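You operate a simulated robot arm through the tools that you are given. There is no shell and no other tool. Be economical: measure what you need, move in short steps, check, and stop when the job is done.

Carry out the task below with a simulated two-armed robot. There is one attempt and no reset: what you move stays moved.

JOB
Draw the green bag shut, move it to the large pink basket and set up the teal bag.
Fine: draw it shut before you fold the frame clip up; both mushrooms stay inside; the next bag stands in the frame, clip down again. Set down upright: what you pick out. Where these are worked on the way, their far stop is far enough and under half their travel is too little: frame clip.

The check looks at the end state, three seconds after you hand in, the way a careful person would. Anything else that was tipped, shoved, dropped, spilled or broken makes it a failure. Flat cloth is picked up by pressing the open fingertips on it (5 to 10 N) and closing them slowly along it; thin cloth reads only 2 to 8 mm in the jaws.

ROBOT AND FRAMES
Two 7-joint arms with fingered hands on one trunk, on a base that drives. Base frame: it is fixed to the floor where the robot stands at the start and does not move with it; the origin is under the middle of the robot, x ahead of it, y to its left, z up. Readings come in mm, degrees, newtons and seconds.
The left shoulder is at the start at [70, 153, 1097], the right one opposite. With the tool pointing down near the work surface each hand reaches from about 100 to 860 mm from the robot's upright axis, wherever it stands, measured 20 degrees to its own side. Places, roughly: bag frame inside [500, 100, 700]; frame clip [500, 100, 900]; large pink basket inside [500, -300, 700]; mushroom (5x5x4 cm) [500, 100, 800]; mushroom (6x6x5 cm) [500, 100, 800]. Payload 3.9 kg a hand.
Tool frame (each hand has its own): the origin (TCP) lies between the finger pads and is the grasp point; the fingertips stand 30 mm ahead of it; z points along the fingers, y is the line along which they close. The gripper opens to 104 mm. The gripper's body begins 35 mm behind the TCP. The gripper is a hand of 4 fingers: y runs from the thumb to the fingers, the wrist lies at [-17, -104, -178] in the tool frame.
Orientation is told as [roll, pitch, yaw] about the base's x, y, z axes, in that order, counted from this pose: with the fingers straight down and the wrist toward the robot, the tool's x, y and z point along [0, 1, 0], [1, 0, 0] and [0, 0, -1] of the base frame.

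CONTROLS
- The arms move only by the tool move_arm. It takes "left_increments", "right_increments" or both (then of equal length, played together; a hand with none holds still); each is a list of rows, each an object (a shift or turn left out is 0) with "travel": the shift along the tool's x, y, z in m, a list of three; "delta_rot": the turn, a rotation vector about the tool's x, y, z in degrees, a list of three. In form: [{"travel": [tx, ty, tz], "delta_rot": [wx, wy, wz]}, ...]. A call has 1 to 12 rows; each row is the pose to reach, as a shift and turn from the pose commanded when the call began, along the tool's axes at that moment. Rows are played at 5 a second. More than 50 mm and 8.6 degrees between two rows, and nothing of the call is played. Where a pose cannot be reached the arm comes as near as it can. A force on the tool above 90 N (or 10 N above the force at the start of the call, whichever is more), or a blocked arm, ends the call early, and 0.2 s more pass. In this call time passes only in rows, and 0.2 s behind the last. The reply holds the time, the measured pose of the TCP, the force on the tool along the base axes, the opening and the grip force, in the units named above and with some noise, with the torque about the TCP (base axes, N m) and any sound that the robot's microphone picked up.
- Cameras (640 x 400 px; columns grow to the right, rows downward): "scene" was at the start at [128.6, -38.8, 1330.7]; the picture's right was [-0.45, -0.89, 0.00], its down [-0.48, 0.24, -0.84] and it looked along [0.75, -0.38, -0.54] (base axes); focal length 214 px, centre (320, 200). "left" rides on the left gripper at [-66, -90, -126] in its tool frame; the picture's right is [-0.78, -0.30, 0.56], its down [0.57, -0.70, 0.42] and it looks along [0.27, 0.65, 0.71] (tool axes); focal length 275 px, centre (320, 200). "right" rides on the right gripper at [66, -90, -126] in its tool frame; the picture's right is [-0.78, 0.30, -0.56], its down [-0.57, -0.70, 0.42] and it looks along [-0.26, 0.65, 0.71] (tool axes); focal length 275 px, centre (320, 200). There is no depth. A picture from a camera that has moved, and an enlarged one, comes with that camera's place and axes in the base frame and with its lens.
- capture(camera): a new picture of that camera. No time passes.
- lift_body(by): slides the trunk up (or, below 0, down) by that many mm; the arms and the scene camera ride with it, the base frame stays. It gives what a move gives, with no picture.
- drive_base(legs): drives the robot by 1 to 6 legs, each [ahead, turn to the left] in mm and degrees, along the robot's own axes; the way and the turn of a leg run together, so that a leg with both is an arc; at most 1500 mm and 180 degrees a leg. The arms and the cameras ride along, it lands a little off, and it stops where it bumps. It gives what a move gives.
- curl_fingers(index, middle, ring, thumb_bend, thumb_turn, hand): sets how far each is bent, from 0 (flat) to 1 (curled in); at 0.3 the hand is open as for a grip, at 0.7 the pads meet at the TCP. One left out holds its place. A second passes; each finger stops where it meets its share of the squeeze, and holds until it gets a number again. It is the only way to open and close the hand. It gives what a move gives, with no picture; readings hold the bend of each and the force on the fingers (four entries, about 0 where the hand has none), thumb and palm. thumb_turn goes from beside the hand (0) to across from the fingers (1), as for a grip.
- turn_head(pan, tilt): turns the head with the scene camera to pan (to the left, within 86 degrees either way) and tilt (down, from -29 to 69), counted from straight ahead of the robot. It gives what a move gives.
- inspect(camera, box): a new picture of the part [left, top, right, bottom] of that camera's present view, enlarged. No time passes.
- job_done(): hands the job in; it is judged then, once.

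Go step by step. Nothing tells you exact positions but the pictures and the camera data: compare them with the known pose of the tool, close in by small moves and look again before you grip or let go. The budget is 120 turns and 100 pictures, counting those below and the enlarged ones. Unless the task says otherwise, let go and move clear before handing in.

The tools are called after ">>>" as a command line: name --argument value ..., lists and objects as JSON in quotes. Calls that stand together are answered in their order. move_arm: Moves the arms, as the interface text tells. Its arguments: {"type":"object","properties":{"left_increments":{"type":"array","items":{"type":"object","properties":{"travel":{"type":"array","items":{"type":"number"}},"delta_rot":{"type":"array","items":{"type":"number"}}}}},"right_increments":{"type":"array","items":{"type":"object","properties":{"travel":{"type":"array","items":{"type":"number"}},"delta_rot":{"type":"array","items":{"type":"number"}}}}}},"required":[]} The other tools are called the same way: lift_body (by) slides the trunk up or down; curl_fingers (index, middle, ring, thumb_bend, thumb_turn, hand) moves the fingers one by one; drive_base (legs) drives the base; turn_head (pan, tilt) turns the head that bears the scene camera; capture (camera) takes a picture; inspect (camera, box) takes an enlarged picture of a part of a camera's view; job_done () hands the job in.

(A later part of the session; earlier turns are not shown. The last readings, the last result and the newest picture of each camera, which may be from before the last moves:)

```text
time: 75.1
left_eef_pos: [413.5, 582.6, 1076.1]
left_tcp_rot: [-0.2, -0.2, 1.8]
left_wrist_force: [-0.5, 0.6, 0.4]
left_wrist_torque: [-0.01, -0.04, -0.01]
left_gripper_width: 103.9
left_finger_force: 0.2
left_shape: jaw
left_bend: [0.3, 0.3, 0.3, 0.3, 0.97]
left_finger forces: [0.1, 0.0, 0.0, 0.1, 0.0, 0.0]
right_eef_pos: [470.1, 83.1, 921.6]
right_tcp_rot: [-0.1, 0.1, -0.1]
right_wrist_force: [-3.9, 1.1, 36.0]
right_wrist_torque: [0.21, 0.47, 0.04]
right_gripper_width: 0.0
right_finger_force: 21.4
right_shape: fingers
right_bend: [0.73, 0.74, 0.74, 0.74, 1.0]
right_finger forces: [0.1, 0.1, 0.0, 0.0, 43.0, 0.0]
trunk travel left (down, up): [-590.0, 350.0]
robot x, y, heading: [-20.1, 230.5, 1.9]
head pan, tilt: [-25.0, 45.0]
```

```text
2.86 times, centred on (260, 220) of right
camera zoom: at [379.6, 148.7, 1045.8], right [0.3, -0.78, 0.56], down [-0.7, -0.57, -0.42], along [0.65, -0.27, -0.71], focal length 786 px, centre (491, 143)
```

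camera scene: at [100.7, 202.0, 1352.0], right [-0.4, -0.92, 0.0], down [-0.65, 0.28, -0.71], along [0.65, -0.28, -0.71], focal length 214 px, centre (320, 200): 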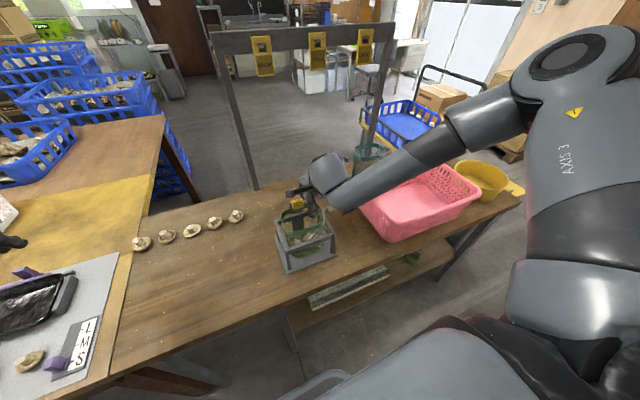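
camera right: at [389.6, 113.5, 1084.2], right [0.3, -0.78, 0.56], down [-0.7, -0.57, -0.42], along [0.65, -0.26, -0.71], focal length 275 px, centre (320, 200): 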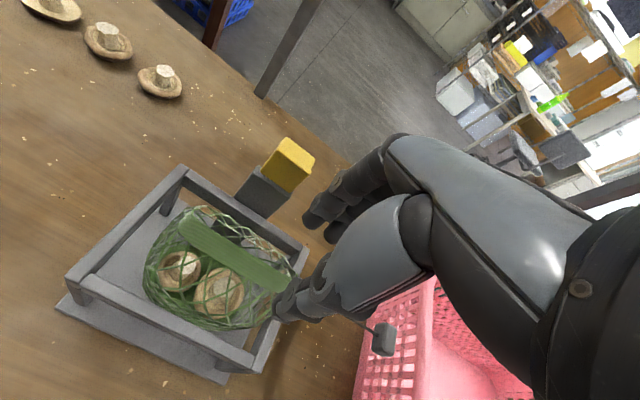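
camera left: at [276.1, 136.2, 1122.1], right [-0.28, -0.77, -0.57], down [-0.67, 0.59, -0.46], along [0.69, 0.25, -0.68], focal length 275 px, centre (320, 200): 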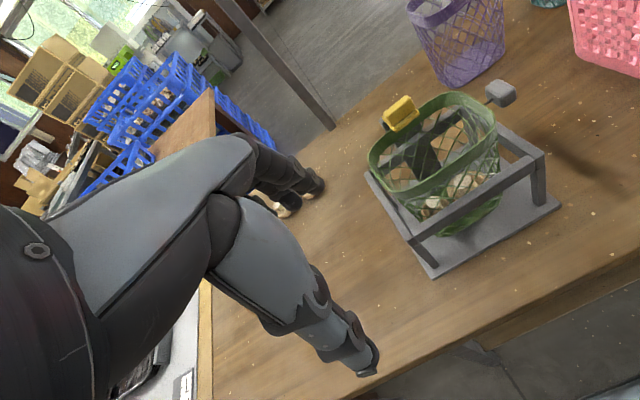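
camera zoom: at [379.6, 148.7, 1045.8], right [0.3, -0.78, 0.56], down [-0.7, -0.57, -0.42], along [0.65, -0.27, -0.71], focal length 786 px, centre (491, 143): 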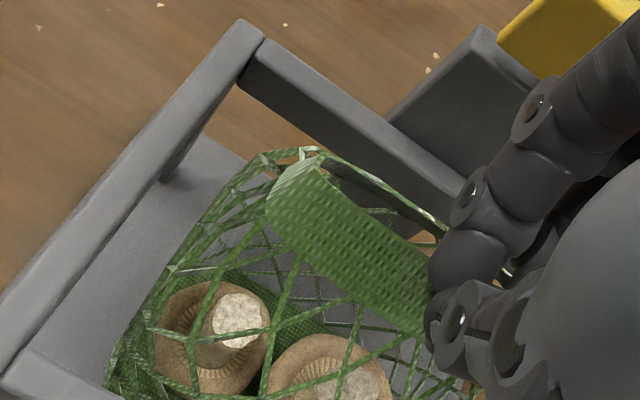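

The band can't be pinched, but the toggle can. I'll lift the bag by its toggle: rise, open, and go above it.

>>> move_arm --right_increments '[{"travel": [0, 0, -0.04]}, {"travel": [0, 0, -0.06]}, {"travel": [-0.045, 0.0, -0.06]}, {"travel": [-0.09, 0.003, -0.05]}, {"travel": [-0.135, 0.005, -0.05]}, {"travel": [-0.16, 0.006, -0.05]}]'

>>> curl_fingers --hand "right" --index 0.5 --middle 0.5 --ring 0.5 --thumb_bend 0.48

>>> inspect --camera "right" --box '[100, 80, 420, 360]'

>>> inspect --camera "scene" --box '[275, 165, 385, 245]'

```text
time: 76.5
left_eef_pos: [417.1, 580.0, 1075.9]
left_tcp_rot: [0.1, 0.1, 1.6]
left_wrist_force: [0.7, -0.3, 0.0]
left_wrist_torque: [0.02, 0.04, 0.03]
left_gripper_width: 104.0
left_finger_force: 0.0
left_shape: jaw
left_bend: [0.3, 0.3, 0.3, 0.3, 0.97]
left_finger forces: [0.0, 0.0, 0.0, 0.0, 0.1, 0.0]
right_eef_pos: [477.4, -84.1, 967.3]
right_tcp_rot: [-0.1, 0.3, -0.2]
right_wrist_force: [0.0, -0.2, -0.1]
right_wrist_torque: [-0.02, 0.04, 0.02]
right_gripper_width: 0.0
right_finger_force: 0.0
right_shape: fingers
right_bend: [0.73, 0.74, 0.74, 0.71, 1.0]
right_finger forces: [0.0, 0.1, 0.0, 0.0, 0.0, 0.0]
trunk travel left (down, up): [-590.0, 350.0]
robot x, y, heading: [-17.9, 229.4, 1.5]
head pan, tilt: [-25.0, 45.0]
```

```text
time: 77.5
left_eef_pos: [416.5, 581.3, 1075.9]
left_tcp_rot: [0.1, 0.0, 1.7]
left_wrist_force: [0.2, 0.1, 0.4]
left_wrist_torque: [-0.01, -0.02, 0.01]
left_gripper_width: 103.6
left_finger_force: 0.0
left_shape: jaw
left_bend: [0.3, 0.3, 0.3, 0.3, 0.97]
left_finger forces: [0.0, 0.0, 0.0, 0.0, 0.0, 0.1]
right_eef_pos: [476.2, -83.3, 968.2]
right_tcp_rot: [-0.1, 0.4, -0.3]
right_wrist_force: [0.2, 1.0, -1.0]
right_wrist_torque: [-0.03, 0.02, 0.01]
right_gripper_width: 55.6
right_finger_force: 0.1
right_shape: fingers
right_bend: [0.5, 0.5, 0.5, 0.48, 0.97]
right_finger forces: [0.0, 0.1, 0.0, 0.0, 0.0, 0.0]
trunk travel left (down, up): [-590.0, 350.0]
robot x, y, heading: [-21.9, 234.4, 1.5]
head pan, tilt: [-25.0, 45.0]
```

```text
1.43 times, centred on (260, 220) of right
camera zoom: at [387.7, -17.0, 1092.5], right [0.29, -0.78, 0.56], down [-0.71, -0.57, -0.42], along [0.64, -0.27, -0.72], focal length 393 px, centre (406, 171)
```

zoom: 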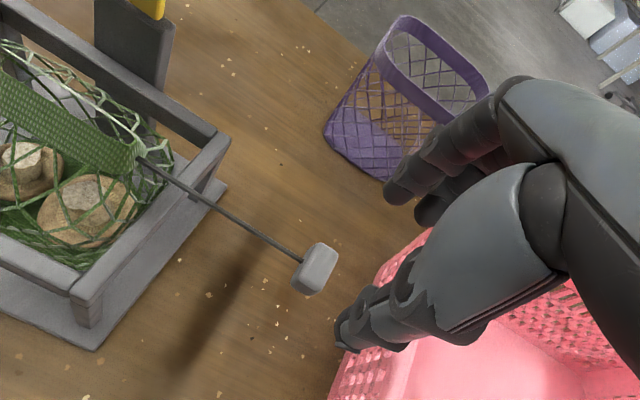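

```text
5.00 times, centred on (330, 205) of scene
camera zoom: at [100.6, 201.0, 1351.9], right [-0.4, -0.92, 0.0], down [-0.65, 0.28, -0.71], along [0.65, -0.28, -0.71], focal length 1072 px, centre (270, 175)
```

zoom: 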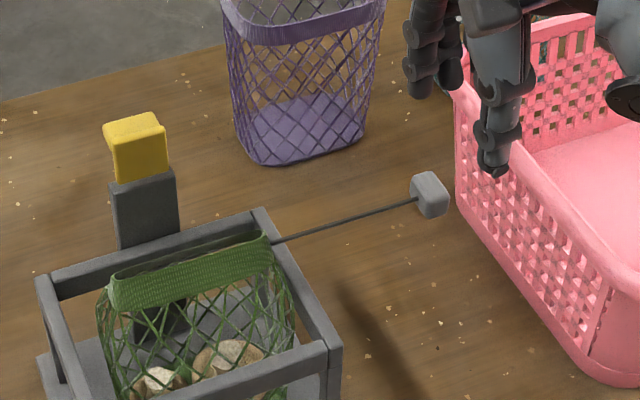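

Toggle now at about (476, −67, 883). I descend so that it lies 10 mm toward the index side, as in the first successful pinch.

>>> move_arm --right_increments '[{"travel": [0.004, 0.0, 0.03]}, {"travel": [0.006, 0.0, 0.06]}, {"travel": [0.008, 0.0, 0.087]}]'

>>> inspect --camera "right" --box '[180, 130, 380, 330]'

```text
time: 78.3
left_eef_pos: [416.9, 579.7, 1075.2]
left_tcp_rot: [0.0, 0.0, 1.6]
left_wrist_force: [-0.1, -0.1, 0.2]
left_wrist_torque: [-0.03, 0.05, -0.01]
left_gripper_width: 103.8
left_finger_force: 0.0
left_shape: jaw
left_bend: [0.3, 0.3, 0.3, 0.3, 0.97]
left_finger forces: [0.0, 0.0, 0.0, 0.0, 0.0, 0.0]
right_eef_pos: [477.2, -75.2, 884.1]
right_tcp_rot: [-0.2, 0.2, -0.3]
right_wrist_force: [-0.1, -0.1, 0.0]
right_wrist_torque: [-0.03, 0.03, 0.01]
right_gripper_width: 55.8
right_finger_force: 0.0
right_shape: fingers
right_bend: [0.5, 0.5, 0.5, 0.48, 0.97]
right_finger forces: [0.0, 0.0, 0.1, 0.0, 0.0, 0.0]
trunk travel left (down, up): [-590.0, 350.0]
robot x, y, heading: [-18.9, 231.7, 1.6]
head pan, tilt: [-25.0, 45.0]
```

```text
2.00 times, centred on (280, 230) of right
camera zoom: at [388.2, -8.3, 1007.3], right [0.29, -0.78, 0.56], down [-0.71, -0.57, -0.42], along [0.64, -0.27, -0.72], focal length 551 px, centre (400, 140)
```

zoom: 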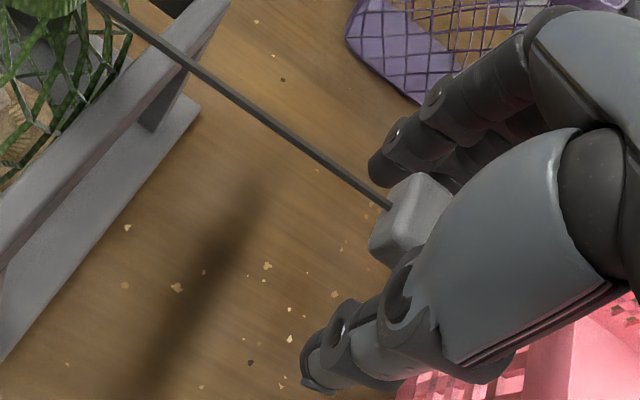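

The toggle lies between the pads; I close gently.

>>> curl_fingers --hand "right" --index 0.72 --middle 0.72 --ring 0.72 --thumb_bend 0.72

>>> inspect --camera "right" --box '[180, 130, 380, 330]'

```text
time: 79.3
left_eef_pos: [416.2, 581.3, 1075.4]
left_tcp_rot: [0.1, -0.1, 1.7]
left_wrist_force: [0.2, 1.0, 0.9]
left_wrist_torque: [0.0, -0.05, 0.03]
left_gripper_width: 103.7
left_finger_force: 0.1
left_shape: jaw
left_bend: [0.3, 0.3, 0.3, 0.3, 0.97]
left_finger forces: [0.0, 0.0, 0.0, 0.0, 0.0, 0.0]
right_eef_pos: [478.1, -75.0, 885.0]
right_tcp_rot: [-0.1, 0.3, -0.4]
right_wrist_force: [0.2, 0.6, -0.2]
right_wrist_torque: [-0.01, -0.04, -0.05]
right_gripper_width: 7.8
right_finger_force: 6.5
right_shape: fingers
right_bend: [0.71, 0.72, 0.72, 0.68, 0.99]
right_finger forces: [6.4, 0.0, 0.0, 0.0, 6.6, 0.1]
trunk travel left (down, up): [-590.0, 350.0]
robot x, y, heading: [-24.3, 230.1, 1.3]
head pan, tilt: [-25.0, 45.0]
```

```text
2.00 times, centred on (280, 230) of right
camera zoom: at [388.1, -8.1, 1007.5], right [0.29, -0.78, 0.56], down [-0.71, -0.57, -0.42], along [0.64, -0.27, -0.72], focal length 551 px, centre (400, 140)
```

zoom: 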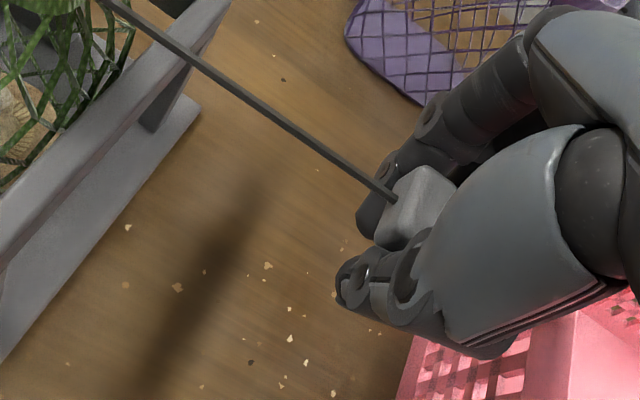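

The toggle rests in the hand above the closed tips. I move in an arc over the bag, keeping the cord just slack, before lifting.

>>> move_arm --right_increments '[{"travel": [0.005, 0, -0.025]}, {"travel": [0.015, 0, -0.05]}, {"travel": [0.035, 0, -0.075]}, {"travel": [0.065, -0.002, -0.095]}, {"travel": [0.095, -0.003, -0.105]}, {"travel": [0.12, -0.004, -0.11]}]'

>>> inspect --camera "scene" --box '[265, 145, 385, 245]'

>>> capture --camera "right"

```text
time: 80.7
left_eef_pos: [415.1, 584.7, 1075.8]
left_tcp_rot: [-0.1, 0.0, 1.9]
left_wrist_force: [-0.3, 1.1, -0.4]
left_wrist_torque: [-0.03, -0.01, -0.04]
left_gripper_width: 104.1
left_finger_force: 0.0
left_shape: jaw
left_bend: [0.3, 0.3, 0.3, 0.3, 0.97]
left_finger forces: [0.0, 0.0, 0.0, 0.1, 0.0, 0.0]
right_eef_pos: [475.7, 51.5, 996.8]
right_tcp_rot: [0.0, -0.3, 0.0]
right_wrist_force: [-0.2, -1.9, -2.6]
right_wrist_torque: [-0.12, -0.01, 0.0]
right_gripper_width: 22.6
right_finger_force: 12.9
right_shape: fingers
right_bend: [0.59, 0.71, 0.72, 0.64, 0.99]
right_finger forces: [9.1, 6.9, 0.1, 0.1, 10.3, 0.0]
trunk travel left (down, up): [-590.0, 350.0]
robot x, y, heading: [-27.1, 230.2, 1.5]
head pan, tilt: [-25.0, 45.0]
```

```text
4.00 times, centred on (325, 195) of scene
camera zoom: at [100.1, 203.9, 1352.6], right [-0.4, -0.92, 0.0], down [-0.65, 0.28, -0.71], along [0.65, -0.28, -0.71], focal length 858 px, centre (300, 220)
```

zoom: 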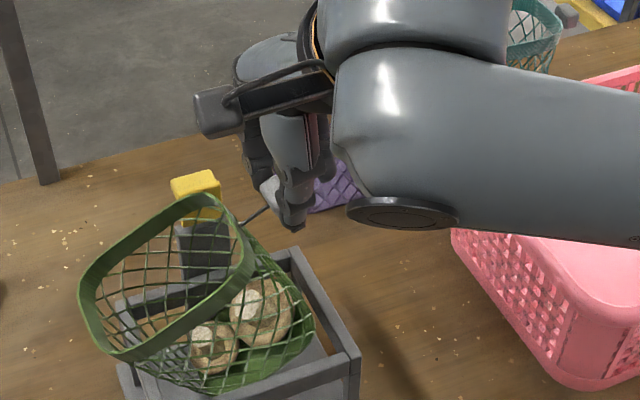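

```text
22 pictures are left
camera right: at [384.4, 116.2, 1120.6], right [0.29, -0.78, 0.56], down [-0.7, -0.57, -0.43], along [0.65, -0.26, -0.71], focal length 275 px, centre (320, 200)
```

right: 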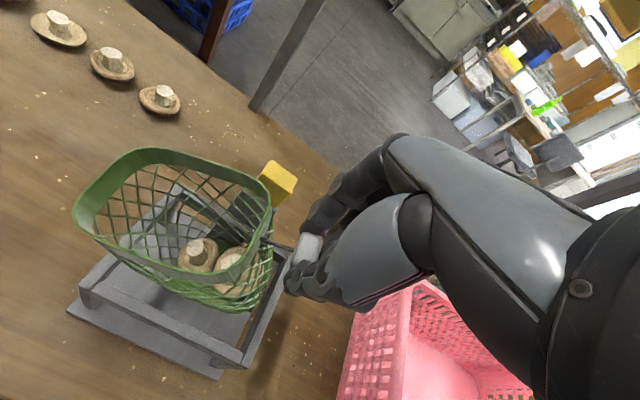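

Pushing the toggle toward the bag re-opened it: the toggle is a slide, so it can't be lifted by that. The mushrooms are still inside. I reverse the arc to set the bag back in the frame.

>>> move_arm --right_increments '[{"travel": [-0.015, 0.001, 0.003]}, {"travel": [-0.03, 0.001, 0.007]}, {"travel": [-0.045, 0.002, 0.012]}, {"travel": [-0.06, 0.003, 0.018]}, {"travel": [-0.075, 0.004, 0.027]}, {"travel": [-0.09, 0.004, 0.038]}, {"travel": [-0.1, 0.004, 0.052]}]'

>>> inspect --camera "scene" --box '[265, 145, 385, 245]'

```text
time: 82.3
left_eef_pos: [417.1, 581.7, 1075.2]
left_tcp_rot: [0.0, 0.0, 1.7]
left_wrist_force: [0.5, -0.2, 0.2]
left_wrist_torque: [0.01, 0.02, 0.05]
left_gripper_width: 104.0
left_finger_force: 0.2
left_shape: jaw
left_bend: [0.3, 0.3, 0.3, 0.3, 0.97]
left_finger forces: [0.0, 0.0, 0.1, 0.1, 0.1, 0.0]
right_eef_pos: [477.8, -53.5, 941.4]
right_tcp_rot: [0.1, 0.2, -0.3]
right_wrist_force: [0.3, 0.2, -0.4]
right_wrist_torque: [0.07, 0.02, -0.05]
right_gripper_width: 22.7
right_finger_force: 9.5
right_shape: fingers
right_bend: [0.59, 0.72, 0.72, 0.64, 0.99]
right_finger forces: [9.8, 0.1, 0.1, 0.0, 9.7, 0.0]
trunk travel left (down, up): [-590.0, 350.0]
robot x, y, heading: [-24.6, 228.2, 1.4]
head pan, tilt: [-25.0, 45.0]
```

```text
4.00 times, centred on (325, 195) of scene
camera zoom: at [100.5, 201.2, 1352.0], right [-0.4, -0.92, 0.0], down [-0.65, 0.28, -0.71], along [0.65, -0.28, -0.71], focal length 858 px, centre (300, 220)
```

zoom: 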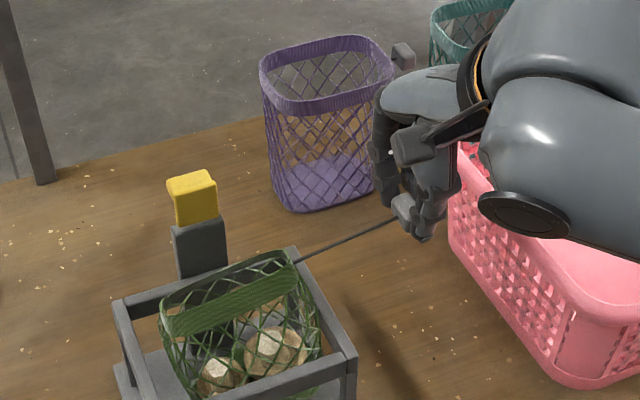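

It is shut again and back in the frame. I finish lowering the toggle and pull to the stop.

>>> move_arm --right_increments '[{"travel": [-0.012, 0.0, 0.02]}, {"travel": [-0.02, 0.0, 0.04]}, {"travel": [-0.024, 0.0, 0.055]}, {"travel": [-0.03, 0.0, 0.055]}, {"travel": [-0.036, 0.0, 0.055]}]'

>>> inspect --camera "scene" --box '[265, 165, 385, 265]'

```text
time: 83.5
left_eef_pos: [416.1, 583.7, 1075.9]
left_tcp_rot: [0.0, 0.1, 1.7]
left_wrist_force: [-0.5, -0.3, -0.2]
left_wrist_torque: [0.0, -0.03, 0.0]
left_gripper_width: 104.0
left_finger_force: 0.0
left_shape: jaw
left_bend: [0.3, 0.3, 0.3, 0.3, 0.97]
left_finger forces: [0.1, 0.1, 0.1, 0.0, 0.1, 0.0]
right_eef_pos: [477.0, -86.6, 884.3]
right_tcp_rot: [0.0, 0.3, -0.2]
right_wrist_force: [-1.4, 9.9, -1.4]
right_wrist_torque: [0.27, 0.06, 0.01]
right_gripper_width: 22.5
right_finger_force: 9.5
right_shape: fingers
right_bend: [0.59, 0.72, 0.72, 0.64, 0.97]
right_finger forces: [8.6, 0.0, 0.0, 0.0, 10.4, 0.0]
trunk travel left (down, up): [-590.0, 350.0]
robot x, y, heading: [-23.8, 233.3, 1.4]
head pan, tilt: [-25.0, 45.0]
```

```text
4.00 times, centred on (325, 215) of scene
camera zoom: at [100.3, 203.9, 1352.0], right [-0.4, -0.92, 0.0], down [-0.65, 0.28, -0.71], along [0.65, -0.28, -0.71], focal length 858 px, centre (300, 140)
```

zoom: 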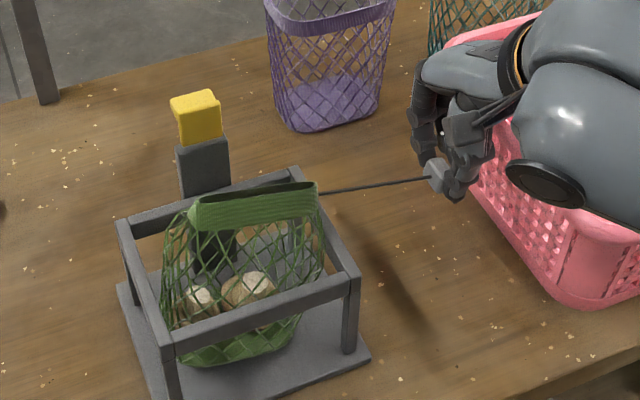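

Firmly shut again at the stop. I release, and will try gripping the bag body from front and back, on its right half where the post doesn't interfere.

>>> move_arm --right_increments '[{"travel": [0.006, 0, 0]}, {"travel": [0.01, 0, 0]}]'

>>> curl_fingers --hand "right" --index 0.3 --middle 0.3 --ring 0.3 --thumb_bend 0.3

>>> move_arm --right_increments '[{"travel": [0, 0, -0.04]}, {"travel": [0, 0, -0.08]}, {"travel": [0.04, 0, -0.09]}, {"travel": [0.08, -0.001, -0.09]}, {"travel": [0.115, -0.002, -0.08]}, {"travel": [0.117, -0.002, -0.055]}]'

>>> capture --camera "right"

```text
time: 84.1
left_eef_pos: [415.9, 579.9, 1075.1]
left_tcp_rot: [0.0, 0.0, 1.6]
left_wrist_force: [0.0, 0.3, -0.1]
left_wrist_torque: [-0.02, -0.01, 0.0]
left_gripper_width: 104.1
left_finger_force: 0.1
left_shape: jaw
left_bend: [0.3, 0.3, 0.3, 0.3, 0.97]
left_finger forces: [0.1, 0.0, 0.0, 0.1, 0.0, 0.0]
right_eef_pos: [477.1, -79.5, 886.1]
right_tcp_rot: [-0.3, 0.1, -0.4]
right_wrist_force: [0.5, 0.0, 1.3]
right_wrist_torque: [0.01, -0.02, -0.06]
right_gripper_width: 22.5
right_finger_force: 9.9
right_shape: fingers
right_bend: [0.59, 0.72, 0.72, 0.64, 0.98]
right_finger forces: [10.4, 0.1, 0.0, 0.0, 9.9, 0.1]
trunk travel left (down, up): [-590.0, 350.0]
robot x, y, heading: [-24.0, 232.6, 1.4]
head pan, tilt: [-25.0, 45.0]
```

```text
time: 85.1
left_eef_pos: [416.1, 582.2, 1074.9]
left_tcp_rot: [-0.1, 0.0, 1.8]
left_wrist_force: [-0.4, 0.7, 0.4]
left_wrist_torque: [0.0, -0.02, 0.02]
left_gripper_width: 103.7
left_finger_force: 0.1
left_shape: jaw
left_bend: [0.3, 0.3, 0.3, 0.3, 0.97]
left_finger forces: [0.1, 0.0, 0.1, 0.1, 0.0, 0.0]
right_eef_pos: [476.9, -79.1, 885.2]
right_tcp_rot: [-0.1, 0.3, -0.3]
right_wrist_force: [0.3, 0.3, -0.3]
right_wrist_torque: [0.02, 0.02, -0.01]
right_gripper_width: 104.4
right_finger_force: 0.1
right_shape: fingers
right_bend: [0.3, 0.3, 0.3, 0.3, 0.94]
right_finger forces: [0.0, 0.0, 0.1, 0.0, 0.0, 0.1]
trunk travel left (down, up): [-590.0, 350.0]
robot x, y, heading: [-26.6, 232.4, 1.5]
head pan, tilt: [-25.0, 45.0]
```

```text
time: 86.5
left_eef_pos: [415.8, 581.3, 1075.7]
left_tcp_rot: [0.0, -0.1, 1.7]
left_wrist_force: [0.9, -0.6, 0.6]
left_wrist_torque: [0.03, -0.03, 0.01]
left_gripper_width: 104.0
left_finger_force: 0.0
left_shape: jaw
left_bend: [0.3, 0.3, 0.3, 0.3, 0.97]
left_finger forces: [0.1, 0.1, 0.1, 0.0, 0.0, 0.1]
right_eef_pos: [478.9, 36.6, 937.2]
right_tcp_rot: [-0.1, 0.2, -0.3]
right_wrist_force: [0.2, -0.1, -0.5]
right_wrist_torque: [-0.02, 0.0, -0.03]
right_gripper_width: 104.3
right_finger_force: 0.0
right_shape: fingers
right_bend: [0.3, 0.3, 0.3, 0.3, 0.94]
right_finger forces: [0.0, 0.0, 0.0, 0.1, 0.0, 0.0]
trunk travel left (down, up): [-590.0, 350.0]
robot x, y, heading: [-22.6, 229.3, 1.6]
head pan, tilt: [-25.0, 45.0]
```

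```text
19 pictures are left
camera right: at [389.1, 103.6, 1061.9], right [0.29, -0.78, 0.56], down [-0.71, -0.57, -0.42], along [0.64, -0.27, -0.72], focal length 275 px, centre (320, 200)
```

right: 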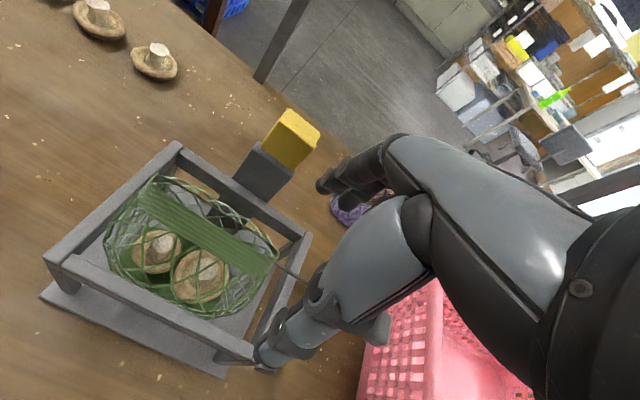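

The bag's top right edge is at y≈40, so I need to grip nearer y≈58; I curl the index finger in so it misses the post and use middle, ring and thumb.

>>> curl_fingers --hand "right" --index 1.0

>>> move_arm --right_increments '[{"travel": [0.012, -0.004, 0.0]}, {"travel": [0.021, -0.005, 0.01]}, {"travel": [0.021, -0.005, 0.024]}, {"travel": [0.021, -0.005, 0.035]}]'

>>> capture --camera "right"

```text
time: 87.5
left_eef_pos: [416.6, 580.8, 1076.9]
left_tcp_rot: [0.0, -0.1, 1.6]
left_wrist_force: [0.1, 0.0, 0.2]
left_wrist_torque: [-0.02, -0.02, 0.01]
left_gripper_width: 103.8
left_finger_force: 0.0
left_shape: jaw
left_bend: [0.3, 0.3, 0.3, 0.3, 0.97]
left_finger forces: [0.0, 0.1, 0.0, 0.1, 0.0, 0.1]
right_eef_pos: [478.4, 37.4, 937.4]
right_tcp_rot: [-0.1, 0.3, -0.3]
right_wrist_force: [0.6, 0.2, 0.3]
right_wrist_torque: [-0.03, 0.05, 0.05]
right_gripper_width: 64.8
right_finger_force: 0.2
right_shape: fingers
right_bend: [1.0, 0.3, 0.3, 0.3, 0.94]
right_finger forces: [0.1, 0.0, 0.1, 0.0, 0.0, 0.0]
trunk travel left (down, up): [-590.0, 350.0]
robot x, y, heading: [-24.2, 233.4, 1.8]
head pan, tilt: [-25.0, 45.0]
```

```text
time: 88.5
left_eef_pos: [417.0, 581.4, 1075.7]
left_tcp_rot: [0.0, -0.1, 1.7]
left_wrist_force: [-0.8, 0.7, 0.6]
left_wrist_torque: [-0.02, -0.01, -0.02]
left_gripper_width: 104.0
left_finger_force: 0.0
left_shape: jaw
left_bend: [0.3, 0.3, 0.3, 0.3, 0.97]
left_finger forces: [0.0, 0.1, 0.1, 0.0, 0.0, 0.1]
right_eef_pos: [472.6, 59.7, 903.2]
right_tcp_rot: [-0.1, 0.3, -0.2]
right_wrist_force: [0.6, -0.2, 0.2]
right_wrist_torque: [0.02, -0.02, 0.01]
right_gripper_width: 65.1
right_finger_force: 0.0
right_shape: fingers
right_bend: [1.0, 0.3, 0.3, 0.3, 0.94]
right_finger forces: [0.1, 0.1, 0.1, 0.1, 0.1, 0.1]
trunk travel left (down, up): [-590.0, 350.0]
robot x, y, heading: [-23.5, 229.9, 1.6]
head pan, tilt: [-25.0, 45.0]
```

```text
18 pictures are left
camera right: at [383.3, 125.2, 1028.1], right [0.29, -0.78, 0.56], down [-0.71, -0.57, -0.42], along [0.64, -0.27, -0.72], focal length 275 px, centre (320, 200)
```

right: 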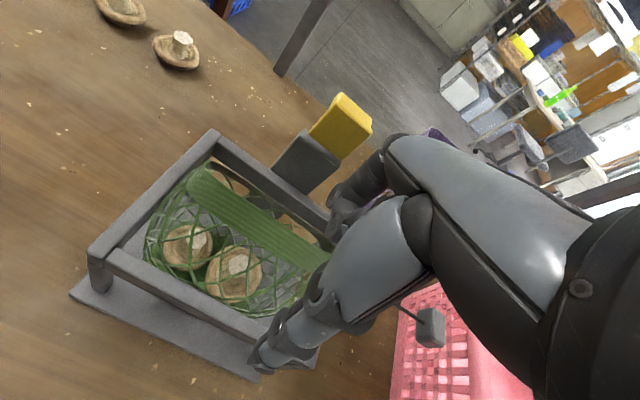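

No contact at z 903 with the hand straddling the bag. Now I close middle, ring and thumb on the body.

>>> curl_fingers --hand "right" --middle 0.6 --ring 0.6 --thumb_bend 0.6

>>> capture --camera "right"

```text
time: 89.5
left_eef_pos: [415.5, 580.4, 1076.5]
left_tcp_rot: [0.0, -0.1, 1.6]
left_wrist_force: [0.5, 0.2, -0.6]
left_wrist_torque: [0.0, -0.01, -0.01]
left_gripper_width: 103.9
left_finger_force: 0.1
left_shape: jaw
left_bend: [0.3, 0.3, 0.3, 0.3, 0.97]
left_finger forces: [0.1, 0.0, 0.0, 0.0, 0.0, 0.1]
right_eef_pos: [471.8, 58.1, 905.1]
right_tcp_rot: [0.0, 0.3, -0.3]
right_wrist_force: [-2.4, 0.7, 6.6]
right_wrist_torque: [-0.04, 0.03, 0.04]
right_gripper_width: 56.4
right_finger_force: 16.2
right_shape: fingers
right_bend: [1.0, 0.36, 0.6, 0.5, 0.96]
right_finger forces: [0.0, 13.6, 0.0, 0.0, 17.6, 0.1]
trunk travel left (down, up): [-590.0, 350.0]
robot x, y, heading: [-23.8, 231.8, 1.5]
head pan, tilt: [-25.0, 45.0]
```

```text
17 pictures are left
camera right: at [382.2, 125.4, 1028.9], right [0.29, -0.78, 0.56], down [-0.71, -0.57, -0.42], along [0.64, -0.27, -0.71], focal length 275 px, centre (320, 200)
```

right: 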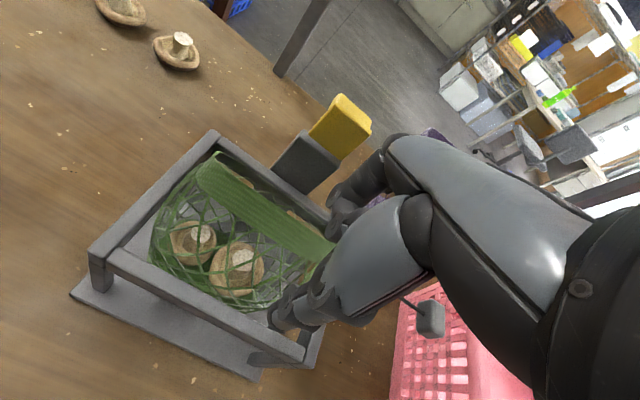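

Middle and thumb hold the bag body with ~15 N. I lift slowly by 40 mm.

>>> move_arm --right_increments '[{"travel": [0, 0, -0.01]}, {"travel": [0, 0, -0.02]}, {"travel": [0, 0, -0.03]}, {"travel": [0, 0, -0.04]}]'

>>> inspect --camera "scene" --box '[265, 145, 385, 265]'

```text
time: 90.5
left_eef_pos: [416.9, 581.9, 1075.5]
left_tcp_rot: [0.0, 0.0, 1.8]
left_wrist_force: [0.4, 1.3, 0.6]
left_wrist_torque: [0.0, 0.0, -0.01]
left_gripper_width: 103.7
left_finger_force: 0.1
left_shape: jaw
left_bend: [0.3, 0.3, 0.3, 0.3, 0.97]
left_finger forces: [0.0, 0.0, 0.0, 0.0, 0.1, 0.0]
right_eef_pos: [471.3, 57.7, 945.8]
right_tcp_rot: [-0.1, 0.2, -0.3]
right_wrist_force: [0.4, 0.5, -1.0]
right_wrist_torque: [-0.05, 0.01, 0.0]
right_gripper_width: 55.7
right_finger_force: 14.8
right_shape: fingers
right_bend: [1.0, 0.35, 0.6, 0.5, 0.96]
right_finger forces: [0.0, 14.9, 0.0, 0.1, 14.4, 0.1]
trunk travel left (down, up): [-590.0, 350.0]
robot x, y, heading: [-21.4, 227.7, 1.5]
head pan, tilt: [-25.0, 45.0]
```

```text
3.33 times, centred on (325, 205) of scene
camera zoom: at [100.6, 201.6, 1351.9], right [-0.4, -0.92, 0.0], down [-0.65, 0.28, -0.71], along [0.65, -0.28, -0.71], focal length 715 px, centre (303, 183)
```

zoom: 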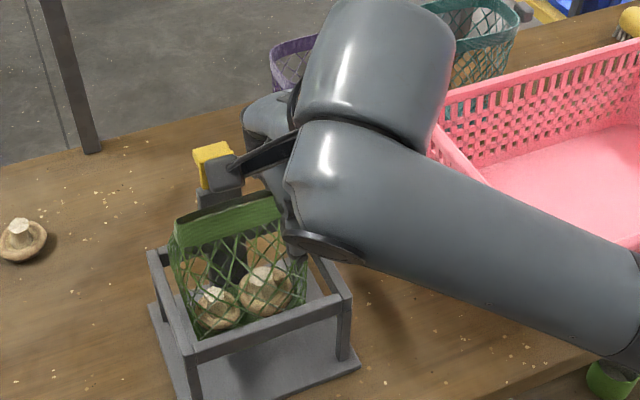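

The bag comes up cleanly, shut, with both mushrooms inside. I raise it clear and carry it over the basket (target bag centre about (518, −300)).

>>> move_arm --right_increments '[{"travel": [0, 0, -0.04]}, {"travel": [0, 0, -0.08]}, {"travel": [0, 0, -0.12]}, {"travel": [-0.045, 0.005, -0.13]}, {"travel": [-0.09, 0.01, -0.13]}, {"travel": [-0.138, 0.015, -0.13]}, {"travel": [-0.186, 0.02, -0.13]}, {"travel": [-0.234, 0.026, -0.13]}, {"travel": [-0.282, 0.032, -0.13]}, {"travel": [-0.33, 0.038, -0.13]}, {"travel": [-0.375, 0.043, -0.13]}, {"travel": [-0.388, 0.044, -0.13]}]'

>>> turn_head --pan -45 --tilt 42

>>> capture --camera "scene"

```text
time: 93.1
left_eef_pos: [416.3, 580.9, 1076.7]
left_tcp_rot: [0.0, 0.0, 1.7]
left_wrist_force: [-0.1, -0.9, 0.0]
left_wrist_torque: [0.0, -0.01, 0.02]
left_gripper_width: 104.2
left_finger_force: 0.1
left_shape: jaw
left_bend: [0.3, 0.3, 0.3, 0.3, 0.97]
left_finger forces: [0.0, 0.0, 0.0, 0.0, 0.0, 0.1]
right_eef_pos: [515.2, -328.3, 1076.5]
right_tcp_rot: [-0.1, 0.3, -0.3]
right_wrist_force: [-0.3, 0.6, -0.9]
right_wrist_torque: [0.0, -0.02, 0.03]
right_gripper_width: 56.0
right_finger_force: 14.3
right_shape: fingers
right_bend: [1.0, 0.35, 0.6, 0.5, 0.96]
right_finger forces: [0.0, 14.5, 0.0, 0.1, 14.0, 0.0]
trunk travel left (down, up): [-590.0, 350.0]
robot x, y, heading: [-23.7, 231.6, 1.6]
head pan, tilt: [-25.0, 45.0]
```

```text
time: 93.9
left_eef_pos: [416.5, 581.6, 1074.9]
left_tcp_rot: [0.0, 0.0, 1.7]
left_wrist_force: [0.5, 0.5, -0.4]
left_wrist_torque: [-0.03, -0.03, 0.0]
left_gripper_width: 104.1
left_finger_force: 0.1
left_shape: jaw
left_bend: [0.3, 0.3, 0.3, 0.3, 0.97]
left_finger forces: [0.0, 0.0, 0.0, 0.1, 0.0, 0.1]
right_eef_pos: [516.1, -327.5, 1076.1]
right_tcp_rot: [-0.1, 0.3, -0.2]
right_wrist_force: [-0.2, -0.3, -0.5]
right_wrist_torque: [-0.03, 0.01, -0.02]
right_gripper_width: 55.9
right_finger_force: 14.3
right_shape: fingers
right_bend: [1.0, 0.35, 0.6, 0.5, 0.96]
right_finger forces: [0.1, 14.3, 0.0, 0.0, 13.9, 0.0]
trunk travel left (down, up): [-590.0, 350.0]
robot x, y, heading: [-21.5, 229.6, 1.3]
head pan, tilt: [-45.0, 42.0]
```

```text
15 pictures are left
camera scene: at [86.9, 176.1, 1356.2], right [-0.69, -0.73, 0.0], down [-0.49, 0.46, -0.74], along [0.54, -0.51, -0.67], focal length 214 px, centre (320, 200)
```

scene: 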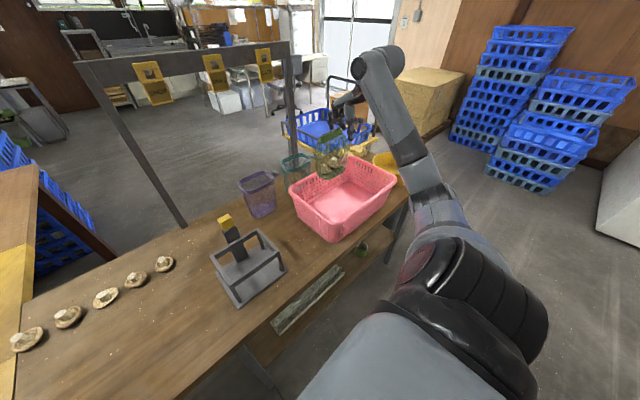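

The bag hangs upright over the basket (floor about x 400–585, y −160…−530). I lower it in, slowing near the floor.

>>> move_arm --right_increments '[{"travel": [0, -0.008, 0.04]}, {"travel": [0, -0.015, 0.08]}, {"travel": [0, -0.015, 0.115]}, {"travel": [0, -0.015, 0.145]}, {"travel": [0, -0.015, 0.158]}]'

>>> inspect --camera "scene" --box '[280, 130, 410, 250]'

```text
time: 95.1
left_eef_pos: [417.1, 582.6, 1076.3]
left_tcp_rot: [0.0, 0.0, 1.7]
left_wrist_force: [-0.1, -1.1, 0.2]
left_wrist_torque: [0.0, -0.02, -0.01]
left_gripper_width: 104.0
left_finger_force: 0.2
left_shape: jaw
left_bend: [0.3, 0.3, 0.3, 0.3, 0.97]
left_finger forces: [0.0, 0.0, 0.0, 0.1, 0.0, 0.0]
right_eef_pos: [500.1, -330.4, 916.0]
right_tcp_rot: [-0.1, 0.3, -0.3]
right_wrist_force: [-0.5, 0.2, -1.1]
right_wrist_torque: [-0.03, 0.03, 0.0]
right_gripper_width: 55.7
right_finger_force: 14.4
right_shape: fingers
right_bend: [1.0, 0.35, 0.6, 0.5, 0.96]
right_finger forces: [0.0, 14.4, 0.0, 0.0, 13.9, 0.0]
trunk travel left (down, up): [-590.0, 350.0]
robot x, y, heading: [-23.1, 231.8, 1.5]
head pan, tilt: [-45.0, 42.0]
```

```text
3.33 times, centred on (345, 190) of scene
camera zoom: at [86.8, 176.0, 1356.3], right [-0.69, -0.73, 0.0], down [-0.49, 0.46, -0.74], along [0.54, -0.51, -0.67], focal length 715 px, centre (237, 233)
```

zoom: 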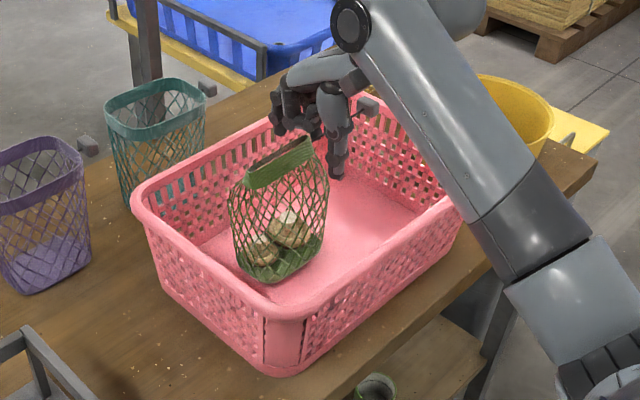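

Nearly there, tilting slightly left-down. I lower in small steps until it lands.

>>> move_arm --right_increments '[{"travel": [0, 0, 0.004]}, {"travel": [0, 0, 0.008]}, {"travel": [0, 0, 0.012]}, {"travel": [0, 0, 0.016]}]'

```text
time: 96.1
left_eef_pos: [416.2, 580.1, 1075.2]
left_tcp_rot: [0.0, 0.0, 1.7]
left_wrist_force: [-0.3, -0.2, -0.4]
left_wrist_torque: [0.02, 0.01, 0.01]
left_gripper_width: 103.9
left_finger_force: 0.0
left_shape: jaw
left_bend: [0.3, 0.3, 0.3, 0.3, 0.97]
left_finger forces: [0.0, 0.0, 0.0, 0.1, 0.0, 0.0]
right_eef_pos: [497.8, -329.0, 902.5]
right_tcp_rot: [-0.1, 0.2, -0.3]
right_wrist_force: [-0.3, -1.4, 0.5]
right_wrist_torque: [0.0, -0.04, -0.01]
right_gripper_width: 55.8
right_finger_force: 14.0
right_shape: fingers
right_bend: [1.0, 0.35, 0.6, 0.5, 0.96]
right_finger forces: [0.1, 14.2, 0.0, 0.0, 14.1, 0.0]
trunk travel left (down, up): [-590.0, 350.0]
robot x, y, heading: [-23.0, 230.3, 1.6]
head pan, tilt: [-45.0, 42.0]
```

Contact is beginning; a little further.

>>> move_arm --right_increments '[{"travel": [0, 0, 0.004]}, {"travel": [0, 0, 0.007]}]'

>>> inspect --camera "scene" --box '[300, 140, 380, 230]'

```text
time: 96.7
left_eef_pos: [415.5, 583.5, 1077.0]
left_tcp_rot: [-0.1, -0.2, 1.5]
left_wrist_force: [0.4, 1.3, 0.5]
left_wrist_torque: [-0.03, -0.02, 0.0]
left_gripper_width: 103.9
left_finger_force: 0.1
left_shape: jaw
left_bend: [0.3, 0.3, 0.3, 0.3, 0.97]
left_finger forces: [0.0, 0.0, 0.1, 0.0, 0.0, 0.0]
right_eef_pos: [495.9, -329.5, 900.4]
right_tcp_rot: [-0.4, -0.1, -0.3]
right_wrist_force: [-3.1, -0.8, 18.2]
right_wrist_torque: [-0.09, -0.2, 0.05]
right_gripper_width: 56.1
right_finger_force: 15.6
right_shape: fingers
right_bend: [1.0, 0.25, 0.6, 0.51, 0.97]
right_finger forces: [0.0, 12.6, 0.0, 0.1, 18.3, 0.0]
trunk travel left (down, up): [-590.0, 350.0]
robot x, y, heading: [-22.5, 234.6, 1.4]
head pan, tilt: [-45.0, 42.0]
```

```text
4.44 times, centred on (340, 185) of scene
camera zoom: at [83.4, 178.6, 1357.0], right [-0.69, -0.73, 0.0], down [-0.48, 0.46, -0.75], along [0.54, -0.51, -0.67], focal length 953 px, centre (231, 267)
```

zoom: 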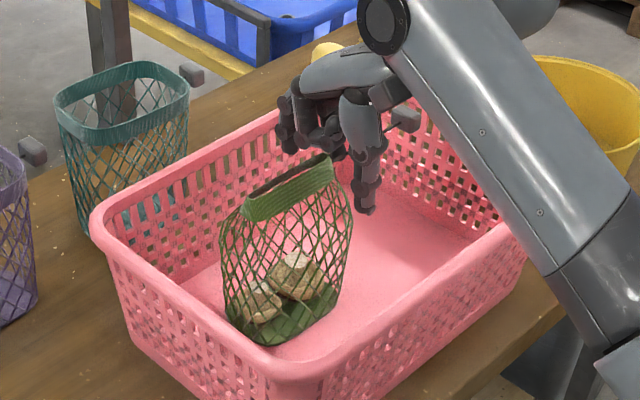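

Landed upright. I ease up, release and rise straight.

>>> move_arm --right_increments '[{"travel": [0, 0, -0.004]}]'

>>> curl_fingers --hand "right" --middle 0.25 --ring 0.25 --thumb_bend 0.3

>>> move_arm --right_increments '[{"travel": [0, 0, -0.03]}, {"travel": [0, 0, -0.07]}, {"travel": [0, 0, -0.12]}, {"travel": [0, 0, -0.17]}]'

>>> inspect --camera "scene" --box '[270, 120, 410, 240]'

```text
time: 97.1
left_eef_pos: [415.6, 581.8, 1075.5]
left_tcp_rot: [-0.1, -0.1, 1.7]
left_wrist_force: [0.0, 0.5, -0.7]
left_wrist_torque: [0.0, 0.02, 0.03]
left_gripper_width: 103.9
left_finger_force: 0.0
left_shape: jaw
left_bend: [0.3, 0.3, 0.3, 0.3, 0.97]
left_finger forces: [0.0, 0.0, 0.0, 0.1, 0.0, 0.0]
right_eef_pos: [497.1, -329.6, 900.1]
right_tcp_rot: [-0.1, 0.2, -0.4]
right_wrist_force: [-1.6, -2.0, 11.7]
right_wrist_torque: [-0.07, -0.31, -0.08]
right_gripper_width: 55.5
right_finger_force: 14.5
right_shape: fingers
right_bend: [1.0, 0.25, 0.6, 0.51, 0.97]
right_finger forces: [0.0, 12.8, 0.1, 0.0, 16.3, 0.1]
trunk travel left (down, up): [-590.0, 350.0]
robot x, y, heading: [-22.4, 232.6, 1.5]
head pan, tilt: [-45.0, 42.0]
```

```text
time: 98.1
left_eef_pos: [416.0, 581.3, 1075.8]
left_tcp_rot: [0.0, 0.0, 1.6]
left_wrist_force: [0.1, 1.0, 0.1]
left_wrist_torque: [0.02, 0.0, -0.03]
left_gripper_width: 103.9
left_finger_force: 0.0
left_shape: jaw
left_bend: [0.3, 0.3, 0.3, 0.3, 0.97]
left_finger forces: [0.1, 0.1, 0.0, 0.0, 0.0, 0.0]
right_eef_pos: [497.7, -330.7, 899.8]
right_tcp_rot: [-0.1, 0.4, -0.2]
right_wrist_force: [0.2, 0.1, 0.1]
right_wrist_torque: [0.02, 0.04, 0.02]
right_gripper_width: 64.7
right_finger_force: 0.1
right_shape: fingers
right_bend: [1.0, 0.25, 0.25, 0.3, 0.94]
right_finger forces: [0.0, 0.0, 0.1, 0.0, 0.1, 0.0]
trunk travel left (down, up): [-590.0, 350.0]
robot x, y, heading: [-24.5, 232.5, 1.7]
head pan, tilt: [-45.0, 42.0]
```

```text
time: 99.1
left_eef_pos: [416.4, 583.3, 1075.4]
left_tcp_rot: [0.0, 0.0, 1.8]
left_wrist_force: [0.2, -0.5, -0.1]
left_wrist_torque: [0.04, 0.01, 0.0]
left_gripper_width: 103.9
left_finger_force: 0.1
left_shape: jaw
left_bend: [0.3, 0.3, 0.3, 0.3, 0.97]
left_finger forces: [0.0, 0.0, 0.0, 0.1, 0.0, 0.0]
right_eef_pos: [502.1, -329.2, 1069.5]
right_tcp_rot: [-0.1, 0.2, -0.3]
right_wrist_force: [-0.4, 0.6, 0.2]
right_wrist_torque: [-0.01, 0.03, -0.01]
right_gripper_width: 65.0
right_finger_force: 0.0
right_shape: fingers
right_bend: [1.0, 0.25, 0.25, 0.3, 0.94]
right_finger forces: [0.0, 0.0, 0.0, 0.0, 0.0, 0.1]
trunk travel left (down, up): [-590.0, 350.0]
robot x, y, heading: [-27.5, 228.7, 1.4]
head pan, tilt: [-45.0, 42.0]
```

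```text
3.33 times, centred on (340, 180) of scene
camera zoom: at [86.6, 177.0, 1356.2], right [-0.69, -0.73, 0.0], down [-0.49, 0.46, -0.74], along [0.54, -0.51, -0.67], focal length 715 px, centre (253, 267)
```

zoom: 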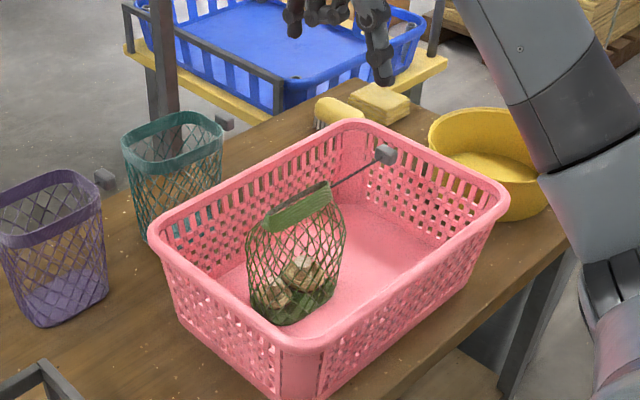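

The green bag stands shut and upright in the basket with both mushrooms. Next, the teal bag at about (705, −274); I pull the hand in, and shift the robot about 170 mm to the right to reach it.

>>> move_arm --right_increments '[{"travel": [0.035, -0.015, -0.02]}, {"travel": [0.07, -0.03, -0.04]}, {"travel": [0.105, -0.045, -0.05]}, {"travel": [0.14, -0.06, -0.05]}]'

>>> drive_base --legs '[[0, 88], [-170, 0], [0, -90]]'

>>> curl_fingers --hand "right" --middle 0.3 --ring 0.3 --thumb_bend 0.3

```text
time: 100.1
left_eef_pos: [415.8, 582.4, 1074.8]
left_tcp_rot: [-0.1, 0.0, 1.6]
left_wrist_force: [-0.3, 0.3, -0.4]
left_wrist_torque: [0.01, 0.0, 0.01]
left_gripper_width: 103.6
left_finger_force: 0.0
left_shape: jaw
left_bend: [0.3, 0.3, 0.3, 0.3, 0.97]
left_finger forces: [0.0, 0.1, 0.1, 0.0, 0.1, 0.0]
right_eef_pos: [441.4, -187.5, 1119.9]
right_tcp_rot: [-0.1, 0.2, -0.4]
right_wrist_force: [0.0, -0.1, 0.8]
right_wrist_torque: [-0.03, -0.01, 0.01]
right_gripper_width: 65.0
right_finger_force: 0.1
right_shape: fingers
right_bend: [1.0, 0.25, 0.25, 0.3, 0.94]
right_finger forces: [0.1, 0.1, 0.0, 0.0, 0.0, 0.0]
trunk travel left (down, up): [-590.0, 350.0]
robot x, y, heading: [-24.3, 231.5, 1.7]
head pan, tilt: [-45.0, 42.0]
```

```text
time: 109.0
left_eef_pos: [417.3, 405.4, 1075.9]
left_tcp_rot: [-0.1, 0.0, 0.7]
left_wrist_force: [0.0, 0.6, -0.2]
left_wrist_torque: [0.01, 0.03, 0.01]
left_gripper_width: 104.1
left_finger_force: 0.1
left_shape: jaw
left_bend: [0.3, 0.3, 0.3, 0.3, 0.97]
left_finger forces: [0.0, 0.1, 0.0, 0.0, 0.0, 0.0]
right_eef_pos: [428.8, -364.5, 1119.9]
right_tcp_rot: [-0.1, 0.3, -1.3]
right_wrist_force: [-0.2, 0.5, -0.6]
right_wrist_torque: [-0.05, -0.01, 0.01]
right_gripper_width: 65.1
right_finger_force: 0.1
right_shape: fingers
right_bend: [1.0, 0.25, 0.25, 0.3, 0.94]
right_finger forces: [0.0, 0.0, 0.0, 0.0, 0.1, 0.1]
trunk travel left (down, up): [-590.0, 350.0]
robot x, y, heading: [-30.0, 63.4, 0.5]
head pan, tilt: [-45.0, 42.0]
```

```text
time: 110.0
left_eef_pos: [417.4, 404.8, 1077.0]
left_tcp_rot: [0.0, 0.0, 0.7]
left_wrist_force: [0.0, -0.7, -0.1]
left_wrist_torque: [0.02, 0.01, 0.02]
left_gripper_width: 104.0
left_finger_force: 0.0
left_shape: jaw
left_bend: [0.3, 0.3, 0.3, 0.3, 0.97]
left_finger forces: [0.0, 0.0, 0.0, 0.0, 0.0, 0.0]
right_eef_pos: [427.5, -365.0, 1120.1]
right_tcp_rot: [-0.1, 0.2, -1.2]
right_wrist_force: [-0.3, 0.1, -0.8]
right_wrist_torque: [0.01, -0.01, 0.03]
right_gripper_width: 64.9
right_finger_force: 0.1
right_shape: fingers
right_bend: [1.0, 0.3, 0.3, 0.3, 0.94]
right_finger forces: [0.1, 0.1, 0.1, 0.1, 0.1, 0.1]
trunk travel left (down, up): [-590.0, 350.0]
robot x, y, heading: [-25.9, 59.2, 0.6]
head pan, tilt: [-45.0, 42.0]
```

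Now I bring the right hand above the teal bag (right half of it) and check with pictures.

>>> move_arm --right_increments '[{"travel": [0.01, 0.045, 0.015]}, {"travel": [0.02, 0.09, 0.03]}, {"travel": [0.03, 0.135, 0.045]}, {"travel": [0.042, 0.18, 0.065]}, {"travel": [0.052, 0.22, 0.085]}, {"travel": [0.06, 0.26, 0.105]}, {"travel": [0.067, 0.277, 0.12]}]'

>>> turn_head --pan -25 --tilt 42

>>> capture --camera "right"

>>> inspect --camera "scene" --box '[240, 60, 440, 200]'

```text
refused: row 4 steps farther than a row can; nothing moved
```

```text
time: 110.8
left_eef_pos: [417.7, 404.5, 1074.9]
left_tcp_rot: [0.0, 0.0, 0.7]
left_wrist_force: [-0.5, 0.1, 1.2]
left_wrist_torque: [-0.01, 0.01, 0.0]
left_gripper_width: 103.9
left_finger_force: 0.2
left_shape: jaw
left_bend: [0.3, 0.3, 0.3, 0.3, 0.97]
left_finger forces: [0.0, 0.1, 0.0, 0.1, 0.0, 0.0]
right_eef_pos: [430.1, -365.0, 1120.8]
right_tcp_rot: [-0.1, 0.1, -1.2]
right_wrist_force: [0.5, -0.1, -0.1]
right_wrist_torque: [0.02, 0.01, -0.02]
right_gripper_width: 65.2
right_finger_force: 0.1
right_shape: fingers
right_bend: [1.0, 0.3, 0.3, 0.3, 0.94]
right_finger forces: [0.0, 0.0, 0.1, 0.0, 0.1, 0.0]
trunk travel left (down, up): [-590.0, 350.0]
robot x, y, heading: [-29.0, 64.2, 0.4]
head pan, tilt: [-25.0, 42.0]
```

```text
11 pictures are left
camera right: at [340.7, -296.7, 1245.1], right [0.28, -0.78, 0.56], down [-0.72, -0.56, -0.42], along [0.64, -0.28, -0.72], focal length 275 px, centre (320, 200)
```

right: 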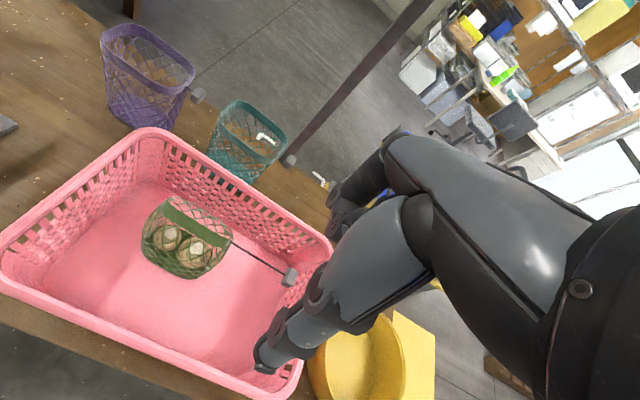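

```text
2.86 times, centred on (340, 130) of scene
camera zoom: at [96.5, 31.7, 1356.3], right [-0.41, -0.91, 0.0], down [-0.61, 0.28, -0.74], along [0.68, -0.31, -0.67], focal length 613 px, centre (263, 400)
```

zoom: 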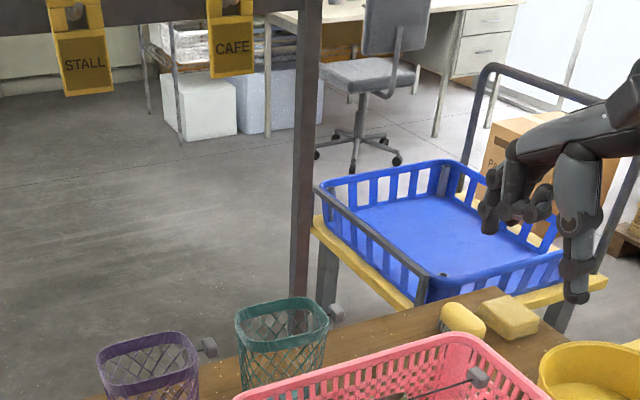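

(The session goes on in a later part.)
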